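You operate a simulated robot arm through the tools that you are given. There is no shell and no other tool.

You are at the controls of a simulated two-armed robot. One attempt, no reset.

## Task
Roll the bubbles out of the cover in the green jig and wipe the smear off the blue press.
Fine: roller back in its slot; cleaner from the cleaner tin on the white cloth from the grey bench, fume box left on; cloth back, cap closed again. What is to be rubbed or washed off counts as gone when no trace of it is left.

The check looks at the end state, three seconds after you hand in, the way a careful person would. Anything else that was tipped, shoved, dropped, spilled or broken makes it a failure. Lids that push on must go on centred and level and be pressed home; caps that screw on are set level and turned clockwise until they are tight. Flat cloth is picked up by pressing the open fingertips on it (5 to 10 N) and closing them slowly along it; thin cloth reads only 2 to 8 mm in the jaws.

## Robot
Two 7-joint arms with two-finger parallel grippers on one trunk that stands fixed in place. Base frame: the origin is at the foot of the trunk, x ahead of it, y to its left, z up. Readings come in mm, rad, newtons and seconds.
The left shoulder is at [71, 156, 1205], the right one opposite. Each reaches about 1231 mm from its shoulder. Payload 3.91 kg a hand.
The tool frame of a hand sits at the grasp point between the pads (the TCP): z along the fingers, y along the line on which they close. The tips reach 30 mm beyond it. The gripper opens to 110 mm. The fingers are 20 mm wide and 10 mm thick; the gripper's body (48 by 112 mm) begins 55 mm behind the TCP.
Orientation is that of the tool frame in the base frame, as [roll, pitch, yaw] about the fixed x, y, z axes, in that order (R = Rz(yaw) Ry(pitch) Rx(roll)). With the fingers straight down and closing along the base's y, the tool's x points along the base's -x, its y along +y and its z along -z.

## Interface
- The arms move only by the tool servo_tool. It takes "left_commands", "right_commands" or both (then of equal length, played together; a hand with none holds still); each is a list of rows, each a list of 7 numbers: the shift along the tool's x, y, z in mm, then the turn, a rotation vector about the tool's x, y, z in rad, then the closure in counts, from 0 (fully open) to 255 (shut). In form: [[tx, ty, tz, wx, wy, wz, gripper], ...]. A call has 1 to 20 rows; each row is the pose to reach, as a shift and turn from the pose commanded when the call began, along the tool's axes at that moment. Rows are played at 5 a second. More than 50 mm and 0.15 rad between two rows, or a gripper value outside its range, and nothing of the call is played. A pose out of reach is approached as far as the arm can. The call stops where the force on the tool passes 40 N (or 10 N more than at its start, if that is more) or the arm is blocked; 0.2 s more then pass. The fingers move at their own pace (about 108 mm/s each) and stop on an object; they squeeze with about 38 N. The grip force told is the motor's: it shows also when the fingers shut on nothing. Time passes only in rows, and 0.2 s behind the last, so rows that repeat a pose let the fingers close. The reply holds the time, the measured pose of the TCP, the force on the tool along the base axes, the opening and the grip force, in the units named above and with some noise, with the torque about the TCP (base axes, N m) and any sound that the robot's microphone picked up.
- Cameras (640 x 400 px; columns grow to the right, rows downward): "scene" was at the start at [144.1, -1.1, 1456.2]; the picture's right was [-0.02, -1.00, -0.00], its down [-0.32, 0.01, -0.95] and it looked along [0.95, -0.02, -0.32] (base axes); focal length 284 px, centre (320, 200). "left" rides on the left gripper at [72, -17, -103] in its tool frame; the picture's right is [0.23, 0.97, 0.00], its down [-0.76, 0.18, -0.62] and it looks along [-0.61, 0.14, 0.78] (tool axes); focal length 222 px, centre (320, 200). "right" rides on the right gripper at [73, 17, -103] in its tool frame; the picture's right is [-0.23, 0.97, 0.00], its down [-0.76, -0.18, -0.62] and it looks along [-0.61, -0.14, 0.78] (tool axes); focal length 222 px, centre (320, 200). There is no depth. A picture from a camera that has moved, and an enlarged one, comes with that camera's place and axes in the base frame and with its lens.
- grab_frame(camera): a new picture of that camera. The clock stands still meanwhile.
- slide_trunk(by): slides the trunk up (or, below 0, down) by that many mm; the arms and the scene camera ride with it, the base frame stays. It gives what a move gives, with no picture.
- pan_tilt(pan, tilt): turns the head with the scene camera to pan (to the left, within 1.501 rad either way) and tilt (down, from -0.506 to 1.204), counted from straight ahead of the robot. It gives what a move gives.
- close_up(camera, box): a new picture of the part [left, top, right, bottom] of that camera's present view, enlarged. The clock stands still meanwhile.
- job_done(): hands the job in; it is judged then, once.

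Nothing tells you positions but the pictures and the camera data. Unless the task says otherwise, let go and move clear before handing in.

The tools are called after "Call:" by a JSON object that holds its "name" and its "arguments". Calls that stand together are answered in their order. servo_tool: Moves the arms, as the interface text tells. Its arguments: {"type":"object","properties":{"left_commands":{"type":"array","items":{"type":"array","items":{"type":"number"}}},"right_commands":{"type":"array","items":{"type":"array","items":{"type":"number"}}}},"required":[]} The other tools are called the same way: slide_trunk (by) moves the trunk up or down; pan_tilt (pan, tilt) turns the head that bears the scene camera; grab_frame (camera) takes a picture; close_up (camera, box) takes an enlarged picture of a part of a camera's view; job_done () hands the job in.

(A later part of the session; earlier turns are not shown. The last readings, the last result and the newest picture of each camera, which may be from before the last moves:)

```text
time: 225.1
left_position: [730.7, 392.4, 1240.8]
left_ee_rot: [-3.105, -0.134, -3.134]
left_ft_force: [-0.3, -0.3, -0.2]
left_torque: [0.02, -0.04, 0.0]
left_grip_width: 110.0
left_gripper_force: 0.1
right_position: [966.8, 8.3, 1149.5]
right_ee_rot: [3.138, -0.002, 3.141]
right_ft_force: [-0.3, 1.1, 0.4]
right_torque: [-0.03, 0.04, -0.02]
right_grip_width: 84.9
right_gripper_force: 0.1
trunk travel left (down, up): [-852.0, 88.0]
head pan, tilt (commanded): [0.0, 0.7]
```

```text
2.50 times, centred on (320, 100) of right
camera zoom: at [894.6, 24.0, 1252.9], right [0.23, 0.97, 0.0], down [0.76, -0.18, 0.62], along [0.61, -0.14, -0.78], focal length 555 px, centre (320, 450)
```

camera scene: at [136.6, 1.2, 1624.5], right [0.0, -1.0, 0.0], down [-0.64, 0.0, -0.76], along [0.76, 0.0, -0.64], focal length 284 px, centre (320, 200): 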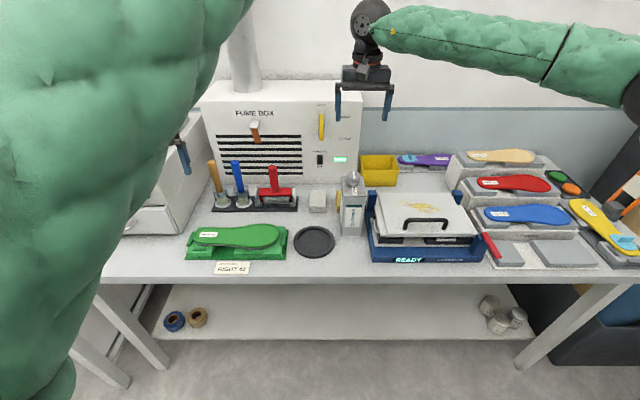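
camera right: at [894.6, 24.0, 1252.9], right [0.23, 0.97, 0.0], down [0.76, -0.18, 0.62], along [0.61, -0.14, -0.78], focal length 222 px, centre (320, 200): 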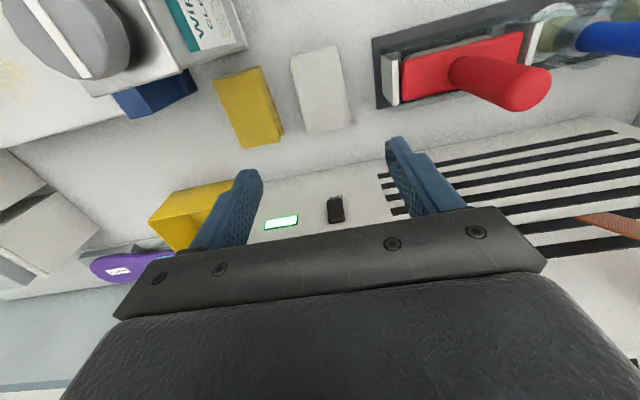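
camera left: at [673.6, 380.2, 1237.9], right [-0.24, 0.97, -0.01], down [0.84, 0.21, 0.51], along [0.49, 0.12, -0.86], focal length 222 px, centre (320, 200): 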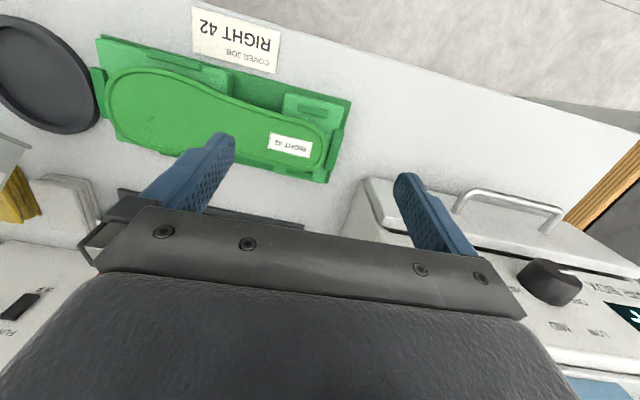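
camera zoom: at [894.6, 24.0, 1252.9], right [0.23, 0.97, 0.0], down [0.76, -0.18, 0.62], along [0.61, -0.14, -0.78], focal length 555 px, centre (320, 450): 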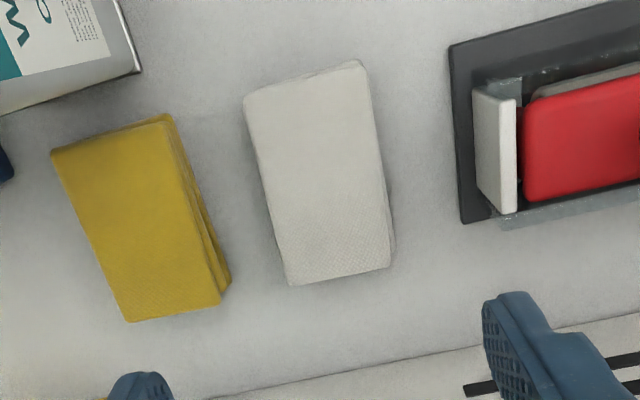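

Cloth centre confirmed right under the hand. Descending so the fingertips stop about 9 mm above the bench, then closing slowly.

Call:
{"name": "servo_tool", "arguments": {"right_commands": [[-1, 0.7, 45, 0, 0, 0, 58], [-1, 0.7, 90, 0, 0, 0, 58], [-1, 0.7, 135, 0, 0, 0, 58], [-1, 0.7, 175, 0, 0, 0, 58], [-1, 0.7, 195, 0, 0, 0, 58]]}}

Call:
{"name": "grab_frame", "arguments": {"camera": "right"}}

Call:
{"name": "close_up", "arguments": {"camera": "scene", "box": [270, 120, 390, 220]}}

```text
time: 226.3
left_position: [729.5, 392.8, 1239.9]
left_ee_rot: [-3.102, -0.137, -3.133]
left_ft_force: [-0.3, -0.1, 0.0]
left_torque: [0.0, -0.01, -0.01]
left_grip_width: 110.0
left_gripper_force: 0.1
right_position: [968.2, 9.8, 954.3]
right_ee_rot: [3.141, -0.002, 3.141]
right_ft_force: [0.2, -1.1, 0.0]
right_torque: [0.02, 0.0, -0.01]
right_grip_width: 85.1
right_gripper_force: 0.1
trunk travel left (down, up): [-852.0, 88.0]
head pan, tilt (commanded): [0.0, 0.7]
```

```text
taken
camera right: at [894.5, 25.7, 1056.7], right [0.23, 0.97, 0.0], down [0.76, -0.18, 0.62], along [0.61, -0.14, -0.78], focal length 222 px, centre (320, 200)
```

right: 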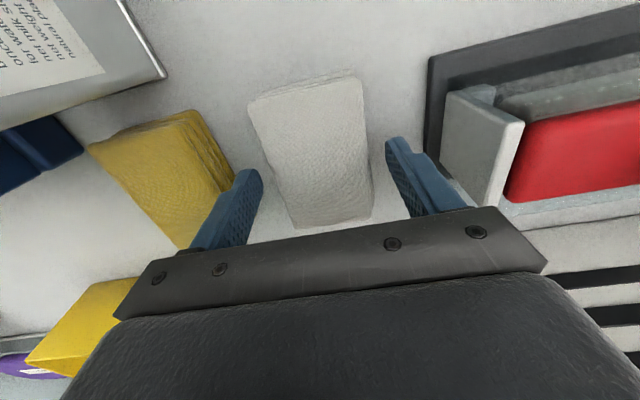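

```text
4.00 times, centred on (330, 170) of scene
camera zoom: at [136.2, 1.2, 1624.6], right [0.0, -1.0, 0.0], down [-0.64, 0.0, -0.76], along [0.76, 0.0, -0.64], focal length 1134 px, centre (280, 320)
```

zoom: 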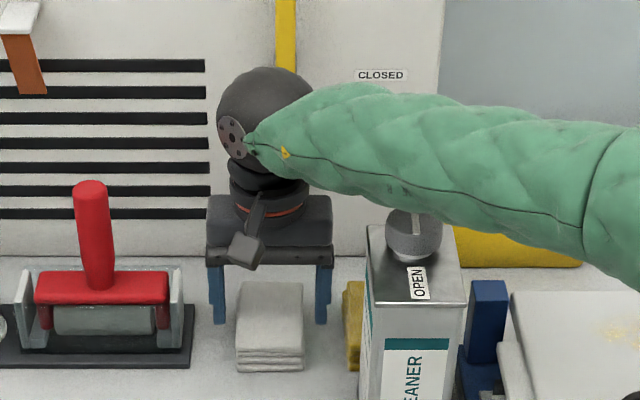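

Call:
{"name": "grab_frame", "arguments": {"camera": "scene"}}

Call:
{"name": "close_up", "arguments": {"camera": "left", "box": [0, 60, 200, 240]}}

```text
taken
camera scene: at [136.2, 1.2, 1624.6], right [0.0, -1.0, 0.0], down [-0.64, 0.0, -0.76], along [0.76, 0.0, -0.64], focal length 284 px, centre (320, 200)
```

scene: 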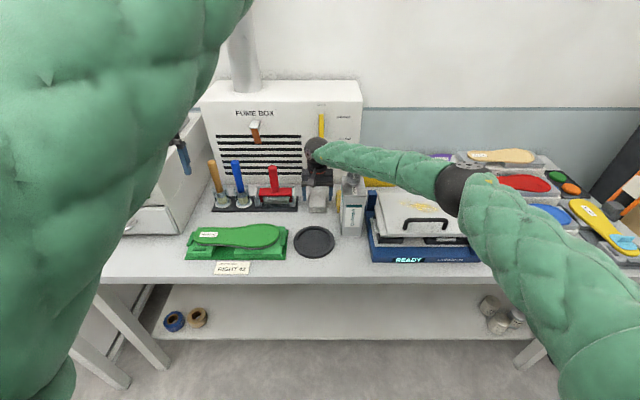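

```text
2.22 times, centred on (100, 150) of left
camera zoom: at [673.0, 380.2, 1353.3], right [-0.24, 0.97, -0.01], down [0.84, 0.21, 0.51], along [0.49, 0.12, -0.86], focal length 494 px, centre (809, 311)
```

zoom: 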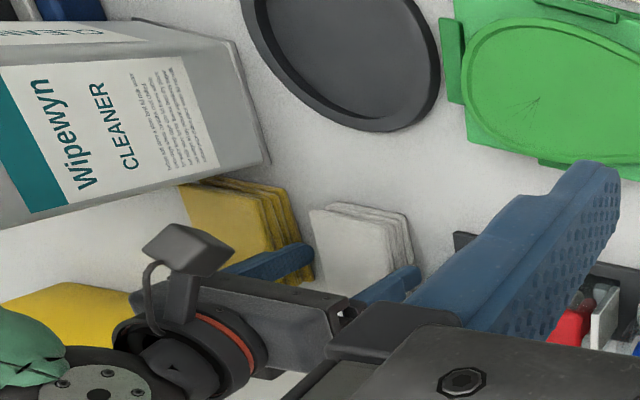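

The forearm clears the tin's cap by about 4 cm. Finishing the descent and closing slowly on the cloth.

Call:
{"name": "servo_tool", "arguments": {"right_commands": [[0, -1, 8, 0, 0, 0, 58], [0, -1, 15, 0, 0, 0, 58], [0, -1, 15, 0, 0, 0, 80], [0, -1, 15, 0, 0, 0, 100], [0, -1, 15, 0, 0, 0, 112], [0, -1, 15, 0, 0, 0, 120], [0, -1, 15, 0, 0, 0, 130]]}}

Call:
{"name": "grab_frame", "arguments": {"camera": "right"}}

Call:
{"name": "close_up", "arguments": {"camera": "left", "box": [80, 120, 220, 220]}}

```text
time: 227.9
left_position: [730.6, 395.0, 1241.2]
left_ee_rot: [-3.105, -0.136, -3.131]
left_ft_force: [-0.2, -0.4, -0.6]
left_torque: [-0.03, 0.01, 0.01]
left_grip_width: 109.6
left_gripper_force: 0.0
right_position: [969.4, 8.5, 939.5]
right_ee_rot: [-3.141, -0.002, -3.14]
right_ft_force: [-0.2, 0.3, 1.2]
right_torque: [-0.01, -0.01, 0.03]
right_grip_width: 64.0
right_gripper_force: 38.2
trunk travel left (down, up): [-852.0, 88.0]
head pan, tilt (commanded): [0.0, 0.7]
```

```text
taken
camera right: at [895.7, 24.7, 1043.5], right [0.23, 0.97, 0.0], down [0.76, -0.18, 0.62], along [0.61, -0.14, -0.78], focal length 222 px, centre (320, 200)
```

right: 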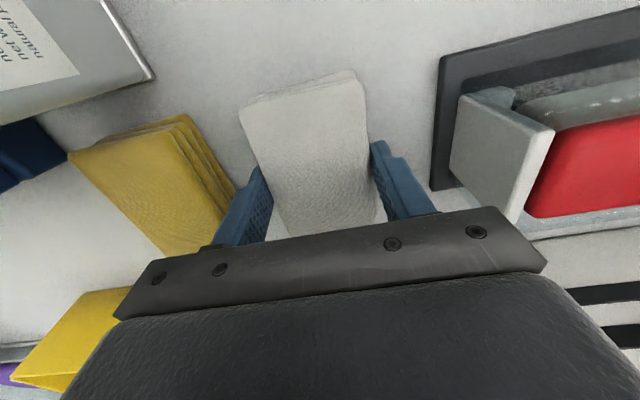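

```text
4.00 times, centred on (150, 170) of left
camera zoom: at [672.9, 380.2, 1353.3], right [-0.24, 0.97, -0.01], down [0.84, 0.21, 0.51], along [0.49, 0.12, -0.86], focal length 888 px, centre (1000, 320)
```

zoom: 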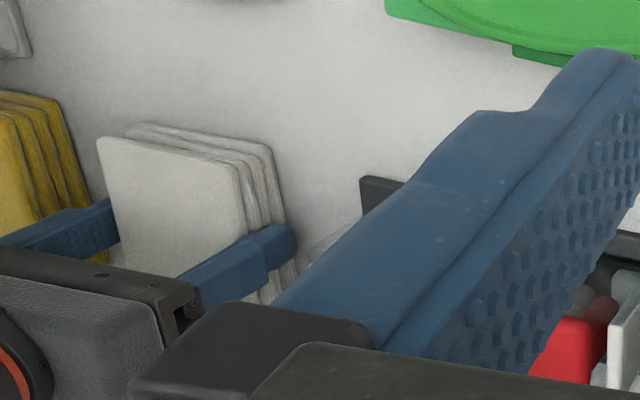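

The cloth is firmly held (64 mm wide). Before lifting, I'll take a precise look at the smear from the present viewpoint.

Call:
{"name": "close_up", "arguments": {"camera": "scene", "box": [365, 180, 495, 265]}}

Call:
{"name": "close_up", "arguments": {"camera": "left", "box": [80, 140, 180, 220]}}

```text
4.71 times, centred on (430, 222) of scene
camera zoom: at [136.2, 1.2, 1624.6], right [0.0, -1.0, 0.0], down [-0.64, 0.0, -0.76], along [0.76, 0.0, -0.64], focal length 1334 px, centre (-198, 94)
```

zoom: 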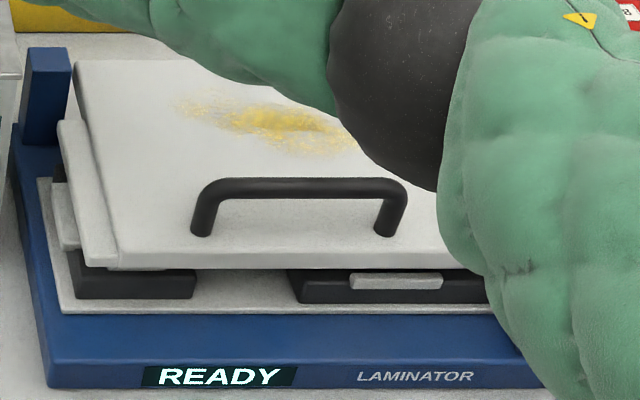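

```text
5.00 times, centred on (130, 180) of left
camera zoom: at [672.9, 380.2, 1353.3], right [-0.24, 0.97, -0.01], down [0.84, 0.21, 0.51], along [0.49, 0.12, -0.86], focal length 1111 px, centre (1270, 300)
```

zoom: 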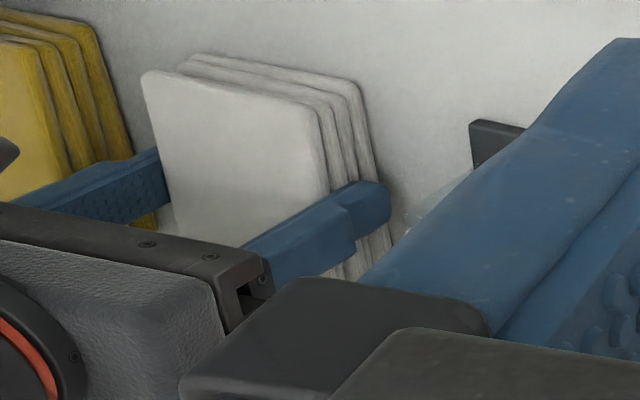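

Smear spans roughly x 825–893, y −270…−400 on the lid (z≈989). Lifting the cloth and carrying it over the tin at a safe height to the press.

Call:
{"name": "servo_tool", "arguments": {"right_commands": [[0, 0, -10, 0, 0, 0, 160], [0, 0, -30, 0, 0, 0, 160], [0, 0, -75, 0, 0, 0, 160], [0, 0, -120, 0, 0, 0, 160], [0, 0, -165, 0, 0, 0, 160], [0, 0, -210, 0, 0, 0, 160], [0, 0, -255, 0, 0, 0, 160], [0, 0, -270, 0, 0, 0, 160]]}}

Call:
{"name": "grab_frame", "arguments": {"camera": "right"}}

Call:
{"name": "close_up", "arguments": {"camera": "scene", "box": [280, 60, 400, 220]}}

```text
time: 229.7
left_position: [730.0, 393.6, 1241.7]
left_ee_rot: [-3.103, -0.136, -3.132]
left_ft_force: [-0.1, -0.1, -0.2]
left_torque: [0.02, -0.05, 0.0]
left_grip_width: 109.8
left_gripper_force: 0.0
right_position: [968.0, 7.9, 1210.8]
right_ee_rot: [-3.141, -0.002, -3.14]
right_ft_force: [0.3, -0.6, -0.1]
right_torque: [-0.02, 0.01, 0.0]
right_grip_width: 63.9
right_gripper_force: 38.3
trunk travel left (down, up): [-852.0, 88.0]
head pan, tilt (commanded): [0.0, 0.7]
```

```text
taken
camera right: at [895.1, 24.6, 1314.2], right [0.23, 0.97, 0.0], down [0.76, -0.18, 0.62], along [0.6, -0.14, -0.78], focal length 222 px, centre (320, 200)
```

right: 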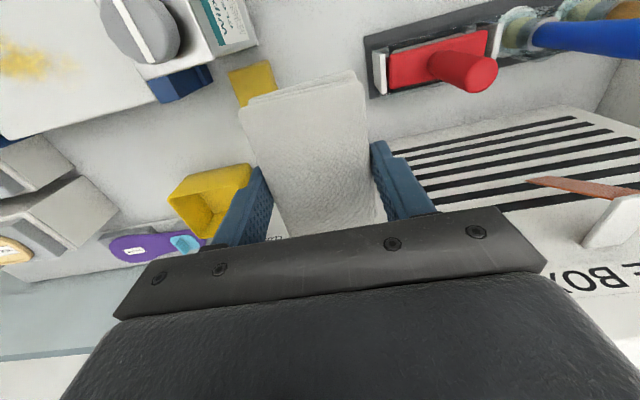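

```text
2.50 times, centred on (340, 140) of scene
camera zoom: at [136.4, 1.4, 1624.5], right [0.0, -1.0, 0.0], down [-0.64, 0.0, -0.76], along [0.76, 0.0, -0.64], focal length 709 px, centre (270, 350)
```

zoom: 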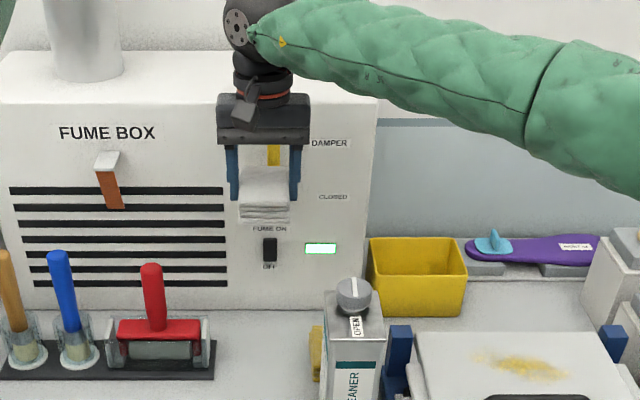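

Call:
{"name": "servo_tool", "arguments": {"right_commands": [[14, -35, 0, 0, 0, 0, 160], [28, -70, 0, 0, 0, 0, 160], [42, -106, 0, 0, 0, 0, 160], [56, -141, 0, 0, 0, 0, 160], [70, -177, 0, 0, 0, 0, 160], [84, -212, 0, 0, 0, 0, 160], [98, -248, 0, 0, 0, 0, 160], [113, -283, 0, 0, 0, 0, 160], [113, -283, 45, 0, 0, 0, 160], [113, -283, 90, 0, 0, 0, 160], [113, -283, 130, 0, 0, 0, 160], [113, -283, 160, 0, 0, 0, 160]]}}

Call:
{"name": "grab_frame", "arguments": {"camera": "right"}}

Call:
{"name": "grab_frame", "arguments": {"camera": "scene"}}

```text
time: 232.3
left_position: [730.2, 393.9, 1238.9]
left_ee_rot: [-3.106, -0.137, -3.134]
left_ft_force: [-0.4, -0.6, -0.7]
left_torque: [-0.01, 0.0, 0.02]
left_grip_width: 109.8
left_gripper_force: 0.1
right_position: [854.6, -272.1, 1047.0]
right_ee_rot: [-3.141, -0.001, 3.141]
right_ft_force: [0.4, -0.8, -0.2]
right_torque: [0.01, 0.0, 0.0]
right_grip_width: 63.8
right_gripper_force: 37.8
trunk travel left (down, up): [-852.0, 88.0]
head pan, tilt (commanded): [0.0, 0.7]
```

```text
taken
camera right: at [782.5, -255.9, 1150.0], right [0.23, 0.97, 0.0], down [0.76, -0.18, 0.62], along [0.61, -0.14, -0.78], focal length 222 px, centre (320, 200)
```

right: 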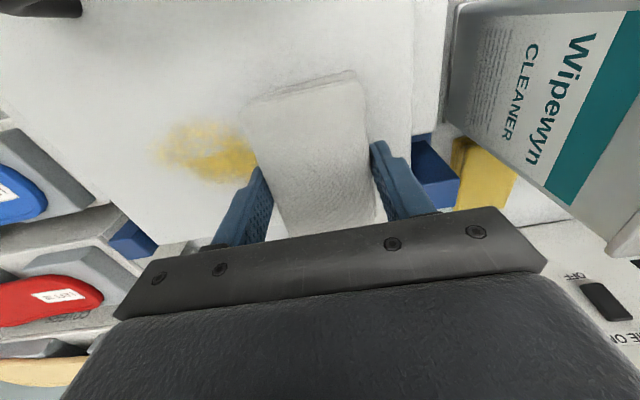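

```text
taken
camera scene: at [137.2, 1.2, 1624.5], right [0.0, -1.0, 0.0], down [-0.65, 0.0, -0.76], along [0.76, 0.0, -0.65], focal length 284 px, centre (320, 200)
```

scene: 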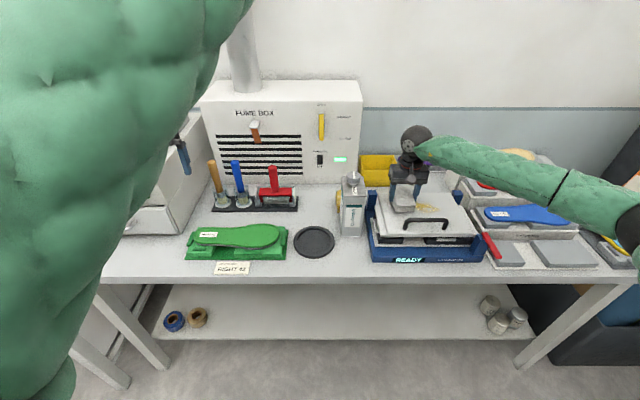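

Call:
{"name": "servo_tool", "arguments": {"right_commands": [[0, 0, 8, 0, 0, 0, 160], [0, 0, 13, 0, 0, 0, 160]]}}

Call:
{"name": "servo_tool", "arguments": {"right_commands": [[0, 0, 2, 0, 0, 0, 160], [0, 0, 4, 0, 0, 0, 160]]}}

Call:
{"name": "servo_tool", "arguments": {"right_commands": [[0, 0, 1.5, 0, 0, 0, 160], [0, 0, 3, 0, 0, 0, 160]]}}

```text
time: 232.9
left_position: [727.6, 393.5, 1241.1]
left_ee_rot: [-3.101, -0.135, -3.132]
left_ft_force: [-0.1, -0.4, 0.4]
left_torque: [0.0, -0.04, 0.01]
left_grip_width: 110.0
left_gripper_force: 0.0
right_position: [857.1, -273.5, 1037.8]
right_ee_rot: [3.14, 0.003, 3.142]
right_ft_force: [3.0, -1.0, 12.0]
right_torque: [-0.1, 0.45, 0.07]
right_grip_width: 63.6
right_gripper_force: 37.7
trunk travel left (down, up): [-852.0, 88.0]
head pan, tilt (commanded): [0.0, 0.7]
```

```text
time: 233.5
left_position: [727.1, 393.1, 1242.3]
left_ee_rot: [-3.104, -0.134, -3.133]
left_ft_force: [-0.2, 0.3, 0.3]
left_torque: [0.01, 0.0, 0.01]
left_grip_width: 109.9
left_gripper_force: 0.0
right_position: [856.7, -273.6, 1036.5]
right_ee_rot: [3.138, 0.005, 3.141]
right_ft_force: [6.2, 0.2, 37.2]
right_torque: [-0.16, 0.36, -0.01]
right_grip_width: 63.7
right_gripper_force: 38.3
trunk travel left (down, up): [-852.0, 88.0]
head pan, tilt (commanded): [0.0, 0.7]
```

```text
time: 233.9
left_position: [728.6, 394.3, 1241.2]
left_ee_rot: [-3.104, -0.136, -3.133]
left_ft_force: [-0.4, 0.0, -0.3]
left_torque: [-0.01, 0.0, 0.01]
left_grip_width: 110.1
left_gripper_force: 0.0
right_position: [857.4, -274.1, 1038.2]
right_ee_rot: [3.138, 0.005, -3.14]
right_ft_force: [-9.2, 2.9, 21.4]
right_torque: [-0.28, 0.93, -0.18]
right_grip_width: 63.8
right_gripper_force: 37.7
trunk travel left (down, up): [-852.0, 88.0]
head pan, tilt (commanded): [0.0, 0.7]
stopped in row 1 (right hand): the force on the tool passed its limit at 50 N (the readings are from after the stop); the commanded pose is now the measured one
```

Call:
{"name": "servo_tool", "arguments": {"right_commands": [[0, 0, -1, 0, 0, 0, 160], [0, 0, -1.5, 0, 0, 0, 160]]}}

Call:
{"name": "grab_frame", "arguments": {"camera": "right"}}

Call:
{"name": "close_up", "arguments": {"camera": "scene", "box": [350, 140, 500, 270]}}

```text
time: 234.5
left_position: [727.7, 394.7, 1242.1]
left_ee_rot: [-3.103, -0.134, -3.132]
left_ft_force: [0.8, 0.4, -0.6]
left_torque: [-0.01, -0.02, -0.02]
left_grip_width: 110.1
left_gripper_force: 0.1
right_position: [857.9, -275.1, 1037.7]
right_ee_rot: [3.14, 0.005, 3.14]
right_ft_force: [-6.5, 1.4, 18.4]
right_torque: [-0.09, 0.04, 0.02]
right_grip_width: 63.8
right_gripper_force: 38.9
trunk travel left (down, up): [-852.0, 88.0]
head pan, tilt (commanded): [0.0, 0.7]
```

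```text
taken
camera right: at [783.6, -257.7, 1140.0], right [0.23, 0.97, 0.0], down [0.76, -0.18, 0.63], along [0.61, -0.14, -0.78], focal length 222 px, centre (320, 200)
```

right: 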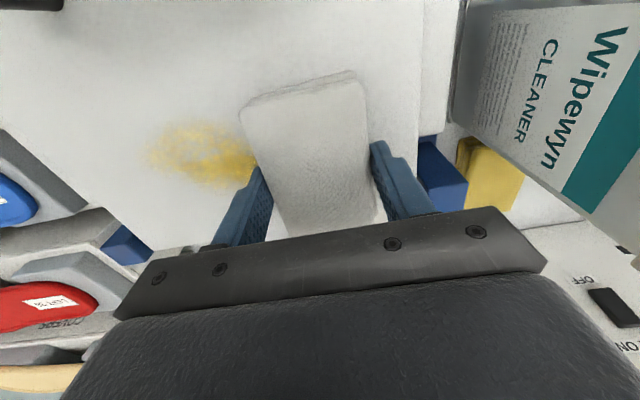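

```text
3.08 times, centred on (425, 205) of scene
camera zoom: at [133.5, 1.7, 1624.8], right [0.0, -1.0, 0.0], down [-0.64, 0.0, -0.77], along [0.77, 0.0, -0.64], focal length 872 px, centre (-3, 185)
```

zoom: 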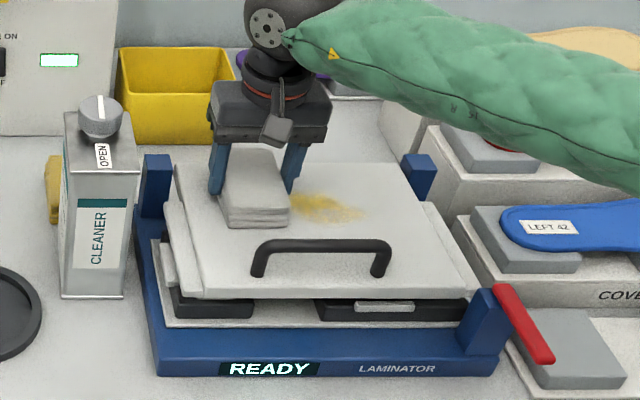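

Contact at TCP z≈1038 (lid near z 998). Easing the pressure to ~10 N, then one brisk wiping stroke along the smear.

Call:
{"name": "servo_tool", "arguments": {"right_commands": [[0, 0, -0.6, 0, 0, 0, 160], [0, 0, -1.0, 0, 0, 0, 160]]}}

Call:
{"name": "servo_tool", "arguments": {"right_commands": [[0, -15, 0, 0, 0, 0, 160], [0, -35, 0, 0, 0, 0, 160], [0, -55, 0, 0, 0, 0, 160], [0, -75, 0, 0, 0, 0, 160], [0, -95, 0, 0, 0, 0, 160], [0, -115, 0, 0, 0, 0, 160], [0, -135, 0, 0, 0, 0, 160]]}}

Call:
{"name": "close_up", "arguments": {"camera": "scene", "box": [350, 140, 500, 270]}}

```text
time: 235.1
left_position: [729.2, 394.1, 1241.0]
left_ee_rot: [-3.103, -0.136, -3.132]
left_ft_force: [-0.5, 0.5, -0.1]
left_torque: [0.01, 0.03, -0.03]
left_grip_width: 110.1
left_gripper_force: 0.1
right_position: [858.3, -274.5, 1037.3]
right_ee_rot: [3.14, 0.005, 3.14]
right_ft_force: [0.0, 3.0, 11.8]
right_torque: [0.01, -0.25, 0.03]
right_grip_width: 63.7
right_gripper_force: 37.8
trunk travel left (down, up): [-852.0, 88.0]
head pan, tilt (commanded): [0.0, 0.7]
```

```text
time: 236.7
left_position: [728.7, 394.6, 1239.9]
left_ee_rot: [-3.104, -0.137, -3.133]
left_ft_force: [-1.0, 0.3, 0.0]
left_torque: [0.04, -0.03, 0.0]
left_grip_width: 110.1
left_gripper_force: 0.1
right_position: [858.6, -412.8, 1037.2]
right_ee_rot: [3.14, 0.004, 3.14]
right_ft_force: [0.6, 1.8, 5.0]
right_torque: [-0.12, 0.03, 0.03]
right_grip_width: 64.1
right_gripper_force: 38.5
trunk travel left (down, up): [-852.0, 88.0]
head pan, tilt (commanded): [0.0, 0.7]
```

```text
3.08 times, centred on (425, 205) of scene
camera zoom: at [135.0, 0.8, 1624.6], right [0.0, -1.0, 0.0], down [-0.64, 0.0, -0.77], along [0.77, 0.0, -0.64], focal length 872 px, centre (-3, 185)
```

zoom: 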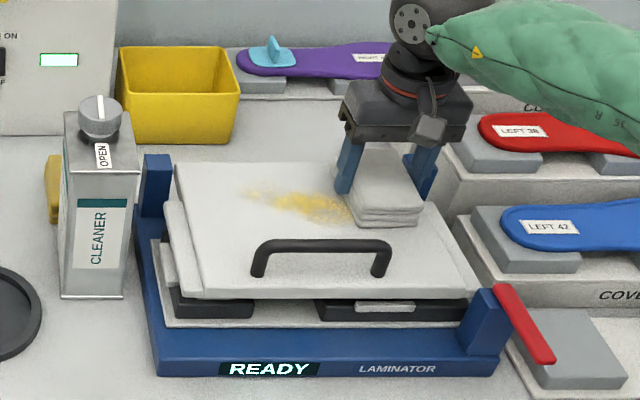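

Call:
{"name": "close_up", "arguments": {"camera": "scene", "box": [395, 185, 455, 225]}}

Call:
{"name": "servo_tool", "arguments": {"right_commands": [[0, 15, 0.4, 0, 0, 0, 160], [0, 40, 0.4, 0, 0, 0, 160], [0, 70, 0.4, 0, 0, 0, 160], [0, 100, 0.4, 0, 0, 0, 160], [0, 130, 0.4, 0, 0, 0, 160], [0, 100, 0.4, 0, 0, 0, 160], [0, 70, 0.4, 0, 0, 0, 160], [0, 40, 0.4, 0, 0, 0, 160], [0, 10, 0.4, 0, 0, 0, 160]]}}

Call:
{"name": "close_up", "arguments": {"camera": "scene", "box": [395, 185, 455, 225]}}

```text
10.00 times, centred on (425, 205) of scene
camera zoom: at [135.0, 0.8, 1624.6], right [0.0, -1.0, 0.0], down [-0.64, 0.0, -0.77], along [0.77, 0.0, -0.64], focal length 2836 px, centre (-730, 150)
```

zoom: 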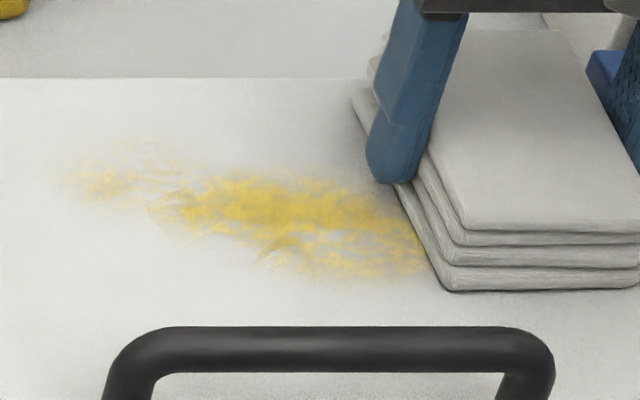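

```text
time: 238.7
left_position: [726.9, 392.8, 1240.7]
left_ee_rot: [-3.102, -0.134, -3.133]
left_ft_force: [0.3, -0.3, 0.3]
left_torque: [0.0, 0.0, -0.03]
left_grip_width: 109.9
left_gripper_force: 0.0
right_position: [859.6, -400.5, 1036.6]
right_ee_rot: [3.139, 0.006, -3.141]
right_ft_force: [1.7, 3.7, 10.7]
right_torque: [-0.13, 0.28, -0.05]
right_grip_width: 64.0
right_gripper_force: 37.9
trunk travel left (down, up): [-852.0, 88.0]
head pan, tilt (commanded): [0.0, 0.7]
```

```text
10.00 times, centred on (425, 205) of scene
camera zoom: at [134.4, 0.2, 1624.9], right [0.0, -1.0, 0.0], down [-0.64, 0.0, -0.77], along [0.77, 0.0, -0.64], focal length 2836 px, centre (-730, 150)
```

zoom: 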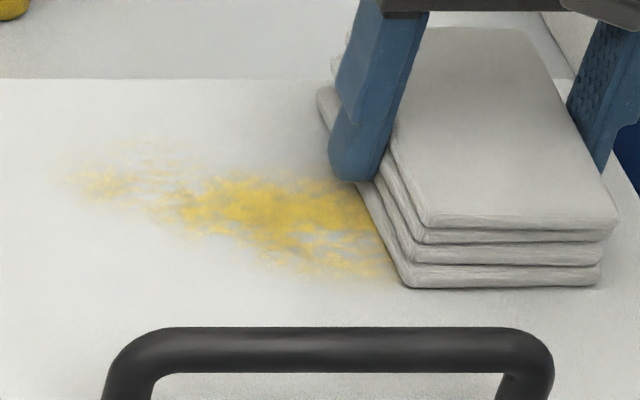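

Call:
{"name": "servo_tool", "arguments": {"right_commands": [[0, 30, 0.7, 0, 0, 0, 160], [0, 65, 0.7, 0, 0, 0, 160], [0, 100, 0.7, 0, 0, 0, 160], [0, 130, 0.7, 0, 0, 0, 160], [0, 100, 0.7, 0, 0, 0, 160], [0, 65, 0.7, 0, 0, 0, 160], [0, 30, 0.7, 0, 0, 0, 160], [0, -10, 0.7, 0, 0, 0, 160], [0, 30, 0.7, 0, 0, 0, 160], [0, 65, 0.7, 0, 0, 0, 160], [0, 100, 0.7, 0, 0, 0, 160], [0, 130, 0.7, 0, 0, 0, 160], [0, 100, 0.7, 0, 0, 0, 160], [0, 65, 0.7, 0, 0, 0, 160], [0, 30, 0.7, 0, 0, 0, 160], [0, -10, 0.7, 0, 0, 0, 160]]}}

Call:
{"name": "close_up", "arguments": {"camera": "scene", "box": [395, 185, 455, 225]}}

```text
time: 242.1
left_position: [729.5, 393.7, 1241.4]
left_ee_rot: [-3.102, -0.136, -3.133]
left_ft_force: [0.1, -0.1, 1.1]
left_torque: [0.01, -0.01, 0.02]
left_grip_width: 109.9
left_gripper_force: 0.1
right_position: [857.9, -409.7, 1037.2]
right_ee_rot: [3.138, 0.005, -3.141]
right_ft_force: [2.8, 6.1, 12.3]
right_torque: [-0.1, 0.09, 0.0]
right_grip_width: 63.7
right_gripper_force: 37.3
trunk travel left (down, up): [-852.0, 88.0]
head pan, tilt (commanded): [0.0, 0.7]
```

```text
10.00 times, centred on (425, 205) of scene
camera zoom: at [134.5, 0.2, 1624.7], right [0.0, -1.0, 0.0], down [-0.64, 0.0, -0.77], along [0.77, 0.0, -0.64], focal length 2836 px, centre (-730, 150)
```

zoom: 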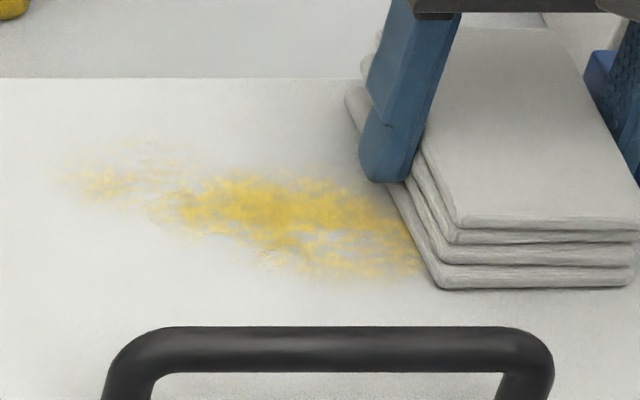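

After several brisk passes the smear is essentially unchanged, so the cloth must still be dry: the quarter turn didn't actually open the tin (it's a screw cap still on its thread). I'll lay the cloth back in its place and unscrew the cap properly.

Call:
{"name": "servo_tool", "arguments": {"right_commands": [[0, 0, -10, 0, 0, 0, 160], [0, 0, -50, 0, 0, 0, 160], [0, 0, -95, 0, 0, 0, 160], [0, 0, -140, 0, 0, 0, 160], [0, 0, -172, 0, 0, 0, 160], [-12, 46, -172, 0, 0, 0, 160], [-24, 92, -172, 0, 0, 0, 160], [-36, 138, -172, 0, 0, 0, 160], [-48, 184, -172, 0, 0, 0, 160], [-60, 230, -172, 0, 0, 0, 160], [-72, 276, -172, 0, 0, 0, 160], [-84, 322, -172, 0, 0, 0, 160], [-96, 368, -172, 0, 0, 0, 160], [-108, 412, -172, 0, 0, 0, 160]]}}

Call:
{"name": "servo_tool", "arguments": {"right_commands": [[0, 0, 0, 0, 0, 0, 160], [0, 0, 0, 0, 0, 0, 160]]}}

Call:
{"name": "grab_frame", "arguments": {"camera": "right"}}

Call:
{"name": "close_up", "arguments": {"camera": "scene", "box": [365, 180, 495, 265]}}

```text
time: 245.1
left_position: [729.4, 394.2, 1239.2]
left_ee_rot: [-3.101, -0.136, -3.135]
left_ft_force: [0.4, -0.5, -0.4]
left_torque: [-0.03, 0.0, -0.02]
left_grip_width: 109.9
left_gripper_force: 0.0
right_position: [965.4, 2.8, 1209.5]
right_ee_rot: [3.141, 0.004, 3.139]
right_ft_force: [-0.3, 1.4, 0.0]
right_torque: [0.01, 0.01, 0.01]
right_grip_width: 63.9
right_gripper_force: 38.0
trunk travel left (down, up): [-852.0, 88.0]
head pan, tilt (commanded): [0.0, 0.7]
```

```text
time: 245.7
left_position: [730.1, 394.3, 1240.4]
left_ee_rot: [-3.103, -0.135, -3.135]
left_ft_force: [0.0, -0.3, 1.4]
left_torque: [0.03, 0.0, 0.03]
left_grip_width: 110.3
left_gripper_force: 0.0
right_position: [964.9, 5.1, 1209.2]
right_ee_rot: [3.141, 0.003, -3.141]
right_ft_force: [1.0, 0.5, -0.6]
right_torque: [0.0, -0.02, 0.02]
right_grip_width: 63.8
right_gripper_force: 37.7
trunk travel left (down, up): [-852.0, 88.0]
head pan, tilt (commanded): [0.0, 0.7]
```

```text
taken
camera right: at [891.4, 19.8, 1312.4], right [0.23, 0.97, 0.0], down [0.76, -0.18, 0.63], along [0.61, -0.14, -0.78], focal length 222 px, centre (320, 200)
```

right: 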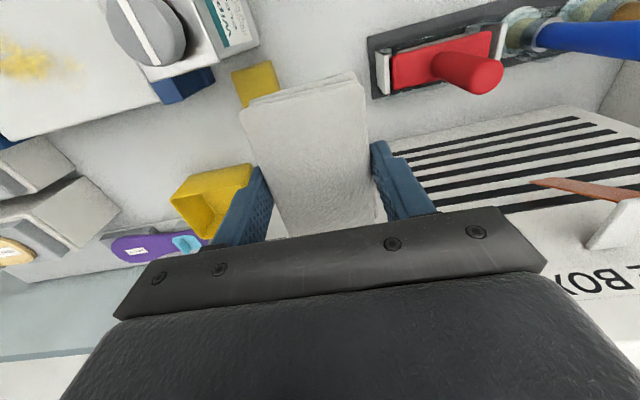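

```text
4.71 times, centred on (430, 222) of scene
camera zoom: at [136.3, 2.2, 1624.6], right [0.0, -1.0, 0.0], down [-0.64, 0.0, -0.76], along [0.76, 0.0, -0.64], focal length 1334 px, centre (-198, 94)
```

zoom: 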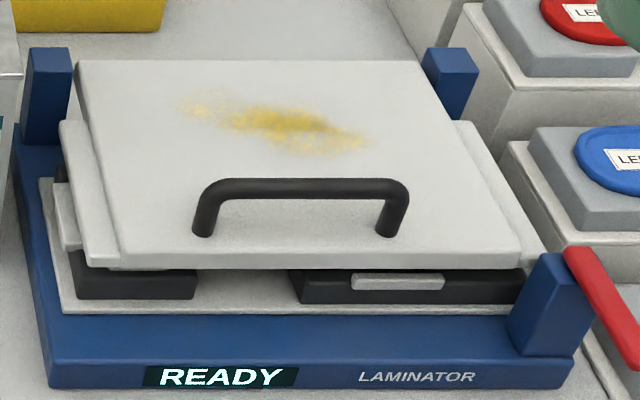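

The press hasn't moved; the smear is still there. Lowering the cloth back onto its spot.

Call:
{"name": "servo_tool", "arguments": {"right_commands": [[-3.3, 4, 45, 0, 0, 0, 160], [-3.3, 4, 90, 0, 0, 0, 160], [-3.3, 4, 135, 0, 0, 0, 160], [-3.3, 4, 180, 0, 0, 0, 160], [-3.3, 4, 220, 0, 0, 0, 160], [-3.3, 4, 250, 0, 0, 0, 160], [-3.3, 4, 260, 0, 0, 0, 160], [-3.3, 4, 265, 0, 0, 0, 160]]}}

Call:
{"name": "servo_tool", "arguments": {"right_commands": [[0, 0, 2, 0, 0, 0, 160], [0, 0, 4, 0, 0, 0, 160]]}}

```text
time: 247.5
left_position: [729.3, 394.1, 1239.6]
left_ee_rot: [-3.102, -0.136, -3.136]
left_ft_force: [0.5, 0.1, 0.4]
left_torque: [0.0, -0.02, -0.01]
left_grip_width: 110.0
left_gripper_force: 0.0
right_position: [970.1, 6.8, 944.7]
right_ee_rot: [3.14, 0.003, 3.138]
right_ft_force: [0.9, -0.2, -0.4]
right_torque: [0.01, -0.01, -0.04]
right_grip_width: 63.8
right_gripper_force: 37.8
trunk travel left (down, up): [-852.0, 88.0]
head pan, tilt (commanded): [0.0, 0.7]
```

```text
time: 248.1
left_position: [730.0, 393.4, 1240.4]
left_ee_rot: [-3.104, -0.135, -3.132]
left_ft_force: [0.3, 0.7, -0.5]
left_torque: [0.0, -0.01, -0.02]
left_grip_width: 110.0
left_gripper_force: 0.1
right_position: [970.3, 7.3, 940.5]
right_ee_rot: [3.14, 0.002, 3.138]
right_ft_force: [0.0, 0.4, 0.8]
right_torque: [-0.05, -0.1, -0.01]
right_grip_width: 63.7
right_gripper_force: 38.0
trunk travel left (down, up): [-852.0, 88.0]
head pan, tilt (commanded): [0.0, 0.7]
```

Call:
{"name": "servo_tool", "arguments": {"right_commands": [[0, 0, 0.5, 0, 0, 0, 140], [0, 0, 0.5, 0, 0, 0, 100], [0, 0, 0.5, 0, 0, 0, 75], [0, 0, 0.5, 0, 0, 0, 60], [0, 0, 0.5, 0, 0, 0, 58]]}}

Call:
{"name": "servo_tool", "arguments": {"right_commands": [[0, 0, -15, 0, 0, 0, 58], [0, 0, -50, 0, 0, 0, 58], [0, 0, -95, 0, 0, 0, 58], [0, 0, -140, 0, 0, 0, 58], [0, 0, -185, 0, 0, 0, 58], [0, 0, -230, 0, 0, 0, 58], [0, 0, -275, 0, 0, 0, 58], [0, 0, -320, 0, 0, 0, 58]]}}

Call:
{"name": "grab_frame", "arguments": {"camera": "right"}}

Call:
{"name": "close_up", "arguments": {"camera": "scene", "box": [290, 150, 390, 230]}}

```text
time: 249.3
left_position: [731.0, 393.0, 1239.9]
left_ee_rot: [-3.103, -0.136, -3.133]
left_ft_force: [0.0, -0.6, -0.2]
left_torque: [-0.01, -0.01, -0.02]
left_grip_width: 110.1
left_gripper_force: 0.2
right_position: [970.5, 6.8, 939.0]
right_ee_rot: [3.14, 0.004, 3.139]
right_ft_force: [-0.2, 0.8, -1.0]
right_torque: [0.0, 0.03, -0.01]
right_grip_width: 85.0
right_gripper_force: 0.0
trunk travel left (down, up): [-852.0, 88.0]
head pan, tilt (commanded): [0.0, 0.7]
```

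```text
time: 251.1
left_position: [729.7, 393.6, 1240.7]
left_ee_rot: [-3.104, -0.133, -3.132]
left_ft_force: [0.3, -0.8, -0.3]
left_torque: [-0.01, 0.0, 0.01]
left_grip_width: 109.9
left_gripper_force: 0.0
right_position: [969.7, 4.3, 1257.2]
right_ee_rot: [3.141, 0.005, 3.139]
right_ft_force: [-0.4, -0.4, -0.7]
right_torque: [-0.01, -0.04, -0.01]
right_grip_width: 84.9
right_gripper_force: 0.0
trunk travel left (down, up): [-852.0, 88.0]
head pan, tilt (commanded): [0.0, 0.7]
```

```text
taken
camera right: at [895.2, 21.9, 1359.8], right [0.23, 0.97, 0.0], down [0.76, -0.18, 0.63], along [0.61, -0.14, -0.78], focal length 222 px, centre (320, 200)
```

right: 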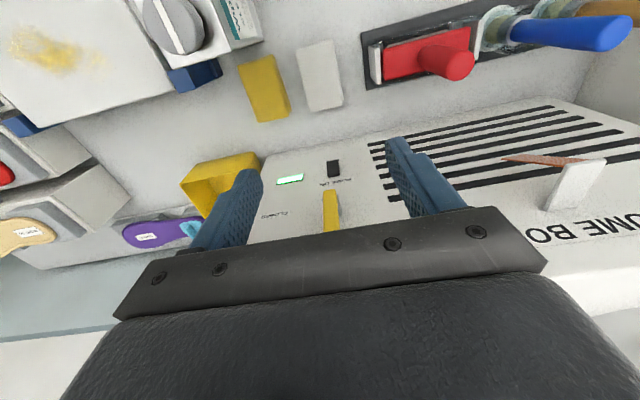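

```text
5.00 times, centred on (340, 190) of scene
camera zoom: at [135.0, 1.3, 1624.6], right [0.0, -1.0, 0.0], down [-0.64, 0.0, -0.77], along [0.77, 0.0, -0.64], focal length 1418 px, centre (220, 250)
```

zoom: 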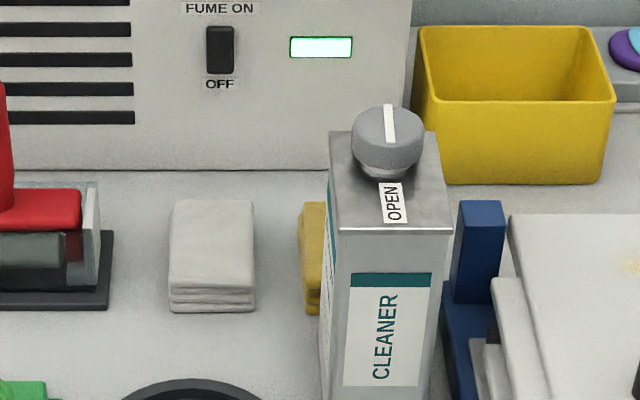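

Now I'll test whether the cap turns further. Moving above the cap again, hand pre-turned +45°.

Call:
{"name": "servo_tool", "arguments": {"right_commands": [[18, -18, 0, 0, 0, 0.13, 0], [36, -37, 0, 0, 0, 0.26, 0], [54, -55, 0, 0, 0, 0.39, 0], [72, -74, 0, 0, 0, 0.52, 0], [90, -92, 0, 0, 0, 0.65, 0], [106, -109, 0, 0, 0, 0.785, 0], [106, -109, 40, 0, 0, 0.785, 0], [106, -109, 80, 0, 0, 0.785, 0], [106, -109, 100, 0, 0, 0.785, 0]]}}

Call:
{"name": "close_up", "arguments": {"camera": "right", "box": [260, 80, 400, 190]}}

```text
time: 253.1
left_position: [729.2, 393.2, 1241.0]
left_ee_rot: [-3.103, -0.137, -3.132]
left_ft_force: [0.0, -0.2, -1.1]
left_torque: [0.01, 0.02, -0.01]
left_grip_width: 109.9
left_gripper_force: 0.0
right_position: [861.5, -102.5, 1159.0]
right_ee_rot: [3.135, 0.0, 2.354]
right_ft_force: [-0.2, -0.6, 0.1]
right_torque: [-0.02, 0.0, 0.01]
right_grip_width: 109.8
right_gripper_force: 0.2
trunk travel left (down, up): [-852.0, 88.0]
head pan, tilt (commanded): [0.0, 0.7]
```

```text
3.64 times, centred on (330, 135) of right
camera zoom: at [820.4, -40.0, 1262.4], right [0.85, 0.53, 0.0], down [0.41, -0.67, 0.62], along [0.33, -0.53, -0.78], focal length 808 px, centre (284, 436)
```

zoom: 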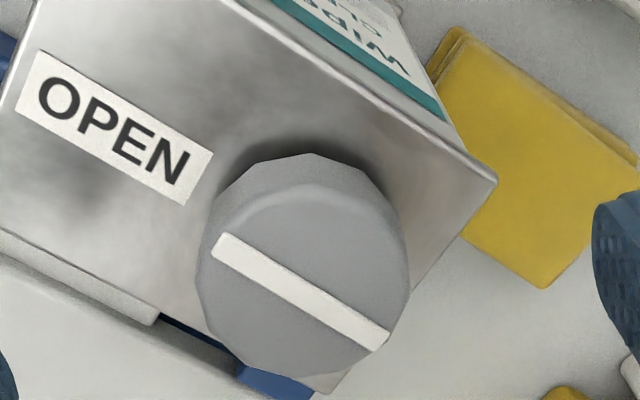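

Call:
{"name": "servo_tool", "arguments": {"right_commands": [[-7.4, 2.3, 0, 0, 0, 0, 0], [-7.4, 2.3, 15, 0, 0, 0, 0], [-7.4, 2.3, 28, 0, 0, 0, 0], [-7.4, 2.3, 36, 0, 0, 0, 0]]}}

Call:
{"name": "close_up", "arguments": {"camera": "right", "box": [200, 100, 440, 250]}}

```text
time: 254.1
left_position: [729.9, 393.9, 1241.0]
left_ee_rot: [-3.103, -0.138, -3.133]
left_ft_force: [0.1, -0.4, -0.3]
left_torque: [-0.01, -0.02, 0.0]
left_grip_width: 109.9
left_gripper_force: 0.1
right_position: [871.0, -107.7, 1121.9]
right_ee_rot: [3.139, 0.0, 2.355]
right_ft_force: [-0.4, -0.6, 0.0]
right_torque: [-0.01, -0.03, -0.02]
right_grip_width: 110.1
right_gripper_force: 0.0
trunk travel left (down, up): [-852.0, 88.0]
head pan, tilt (commanded): [0.0, 0.7]
```

```text
2.67 times, centred on (320, 175) of right
camera zoom: at [830.6, -44.7, 1224.9], right [0.85, 0.53, 0.0], down [0.41, -0.67, 0.62], along [0.33, -0.53, -0.78], focal length 592 px, centre (320, 267)
```

zoom: 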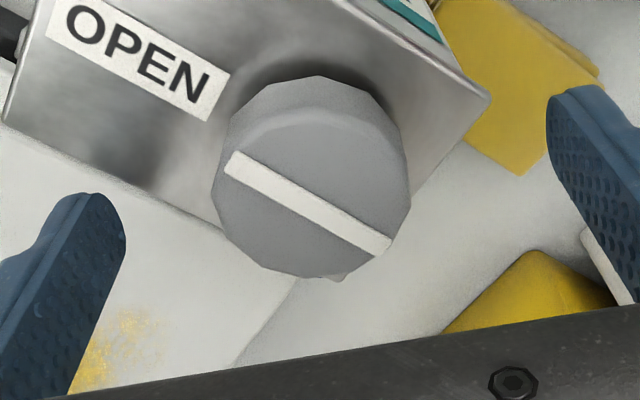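

Call:
{"name": "servo_tool", "arguments": {"right_commands": [[3.6, -1.8, 0, 0, 0, 0, 0], [3.6, -1.8, 0, 0, 0, 0, 80], [3.6, -1.8, 0, 0, 0, 0, 120], [3.6, -1.8, 0, 0, 0, 0, 145], [3.6, -1.8, 0, 0, 0, 0, 160], [3.6, -1.8, 0, 0, 0, 0, 180], [3.6, -1.8, 0, 0, 0, 0, 255], [3.6, -1.8, 0, 0, 0, 0, 255]]}}

Call:
{"name": "close_up", "arguments": {"camera": "right", "box": [200, 100, 440, 250]}}

```text
time: 255.9
left_position: [730.0, 392.8, 1239.0]
left_ee_rot: [-3.103, -0.137, -3.134]
left_ft_force: [-0.7, 0.2, -0.2]
left_torque: [0.02, 0.05, -0.03]
left_grip_width: 110.1
left_gripper_force: 0.0
right_position: [865.1, -104.6, 1122.1]
right_ee_rot: [3.138, 0.002, 2.355]
right_ft_force: [1.8, 0.9, 0.3]
right_torque: [0.1, -0.05, 0.02]
right_grip_width: 44.6
right_gripper_force: 38.4
trunk travel left (down, up): [-852.0, 88.0]
head pan, tilt (commanded): [0.0, 0.7]
```

```text
2.67 times, centred on (320, 175) of right
camera zoom: at [826.4, -42.8, 1225.5], right [0.85, 0.53, 0.0], down [0.41, -0.67, 0.62], along [0.33, -0.53, -0.78], focal length 592 px, centre (320, 267)
```

zoom: 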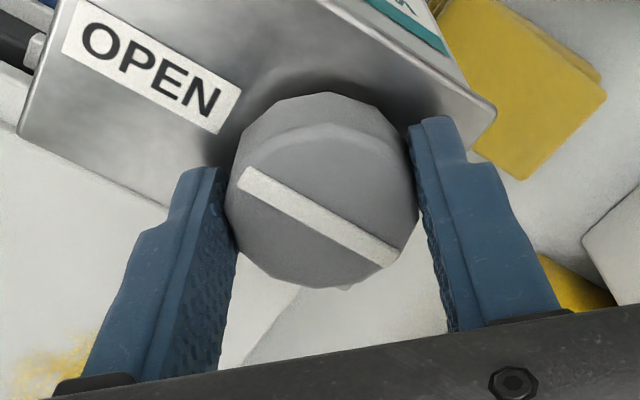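

Call:
{"name": "servo_tool", "arguments": {"right_commands": [[0, 0, 1.2, 0, 0, 0, 255], [0, 0, 1.2, 0, 0, -0.07, 255], [0, 0, 1.2, 0, 0, -0.14, 255], [0, 0, 1.2, 0, 0, -0.21, 255], [0, 0, 1.2, 0, 0, -0.28, 255]]}}

Call:
{"name": "close_up", "arguments": {"camera": "right", "box": [200, 100, 440, 250]}}

Call:
{"name": "close_up", "arguments": {"camera": "scene", "box": [310, 150, 410, 250]}}

```text
time: 257.1
left_position: [728.5, 393.0, 1240.7]
left_ee_rot: [-3.102, -0.136, -3.134]
left_ft_force: [-0.1, -0.1, -0.2]
left_torque: [-0.01, 0.0, 0.03]
left_grip_width: 110.0
left_gripper_force: 0.0
right_position: [865.6, -104.9, 1121.4]
right_ee_rot: [3.138, 0.002, 2.637]
right_ft_force: [2.1, 1.1, 10.0]
right_torque: [0.26, 0.0, -0.35]
right_grip_width: 44.5
right_gripper_force: 38.2
trunk travel left (down, up): [-852.0, 88.0]
head pan, tilt (commanded): [0.0, 0.7]
```

```text
2.67 times, centred on (320, 175) of right
camera zoom: at [809.7, -55.7, 1225.4], right [0.67, 0.74, 0.0], down [0.58, -0.53, 0.62], along [0.47, -0.42, -0.78], focal length 592 px, centre (320, 267)
```

zoom: 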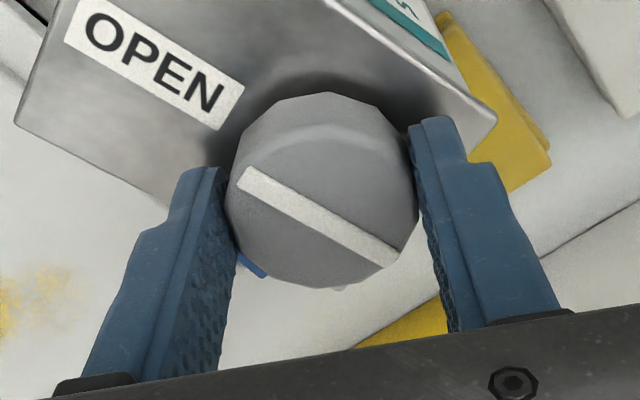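

```text
4.00 times, centred on (360, 200) of scene
camera zoom: at [135.2, 1.4, 1624.7], right [0.0, -1.0, 0.0], down [-0.64, 0.0, -0.76], along [0.76, 0.0, -0.64], focal length 1134 px, centre (160, 200)
```

zoom: 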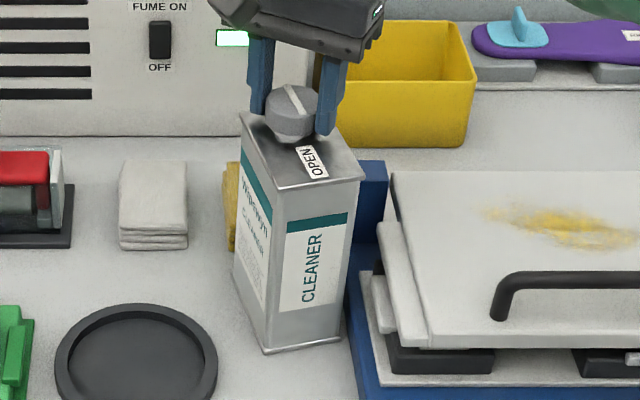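

There's a hard stop here: the tin turned along with the cap, so the quarter turn really is the open position. I'll lift the tin a few mm by the cap and swing it back to its old heading before setting it down.

Call:
{"name": "servo_tool", "arguments": {"right_commands": [[0, 0, -1, 0, 0, 0, 255], [0, 0, -3, 0, 0, 0, 255], [0, 0, -5, 0, 0, 0, 255]]}}

Call:
{"name": "servo_tool", "arguments": {"right_commands": [[0, 0, 0, 0, 0, 0.05, 255], [0, 0, 0, 0, 0, 0.1, 255], [0, 0, 0, 0, 0, 0.15, 255], [0, 0, 0, 0, 0, 0.2, 255], [0, 0, 0, 0, 0, 0.25, 255], [0, 0, 0, 0, 0, 0.28, 255]]}}

Call:
{"name": "close_up", "arguments": {"camera": "scene", "box": [310, 150, 410, 250]}}

Call:
{"name": "close_up", "arguments": {"camera": "right", "box": [200, 100, 440, 250]}}

```text
time: 257.9
left_position: [730.9, 392.6, 1239.3]
left_ee_rot: [-3.102, -0.137, -3.134]
left_ft_force: [0.4, 0.2, 0.3]
left_torque: [-0.04, -0.03, 0.0]
left_grip_width: 109.9
left_gripper_force: 0.0
right_position: [867.7, -105.4, 1124.2]
right_ee_rot: [3.139, 0.0, 2.635]
right_ft_force: [0.7, 0.7, -7.9]
right_torque: [0.03, -0.17, 0.04]
right_grip_width: 44.9
right_gripper_force: 37.9
trunk travel left (down, up): [-852.0, 88.0]
head pan, tilt (commanded): [0.0, 0.7]
```

```text
time: 259.3
left_position: [729.6, 392.7, 1239.8]
left_ee_rot: [-3.102, -0.136, -3.135]
left_ft_force: [0.1, 0.2, 0.4]
left_torque: [0.0, 0.01, -0.01]
left_grip_width: 110.1
left_gripper_force: 0.1
right_position: [868.0, -105.5, 1126.2]
right_ee_rot: [3.138, -0.001, 2.354]
right_ft_force: [-0.9, 0.1, -7.1]
right_torque: [-0.02, -0.17, 0.07]
right_grip_width: 44.7
right_gripper_force: 37.6
trunk travel left (down, up): [-852.0, 88.0]
head pan, tilt (commanded): [0.0, 0.7]
```

```text
4.00 times, centred on (360, 200) of scene
camera zoom: at [137.0, 1.0, 1624.5], right [0.0, -1.0, 0.0], down [-0.65, 0.0, -0.76], along [0.76, 0.0, -0.65], focal length 1134 px, centre (160, 200)
```

zoom: 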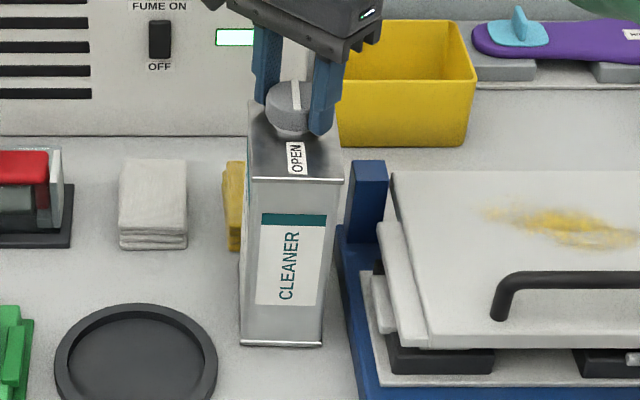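

```text
2.67 times, centred on (320, 175) of right
camera zoom: at [827.4, -42.7, 1229.2], right [0.85, 0.53, 0.0], down [0.41, -0.67, 0.62], along [0.33, -0.53, -0.78], focal length 592 px, centre (320, 267)
```

zoom: 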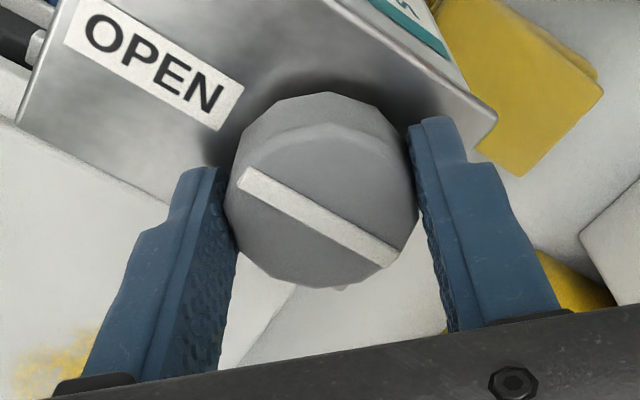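

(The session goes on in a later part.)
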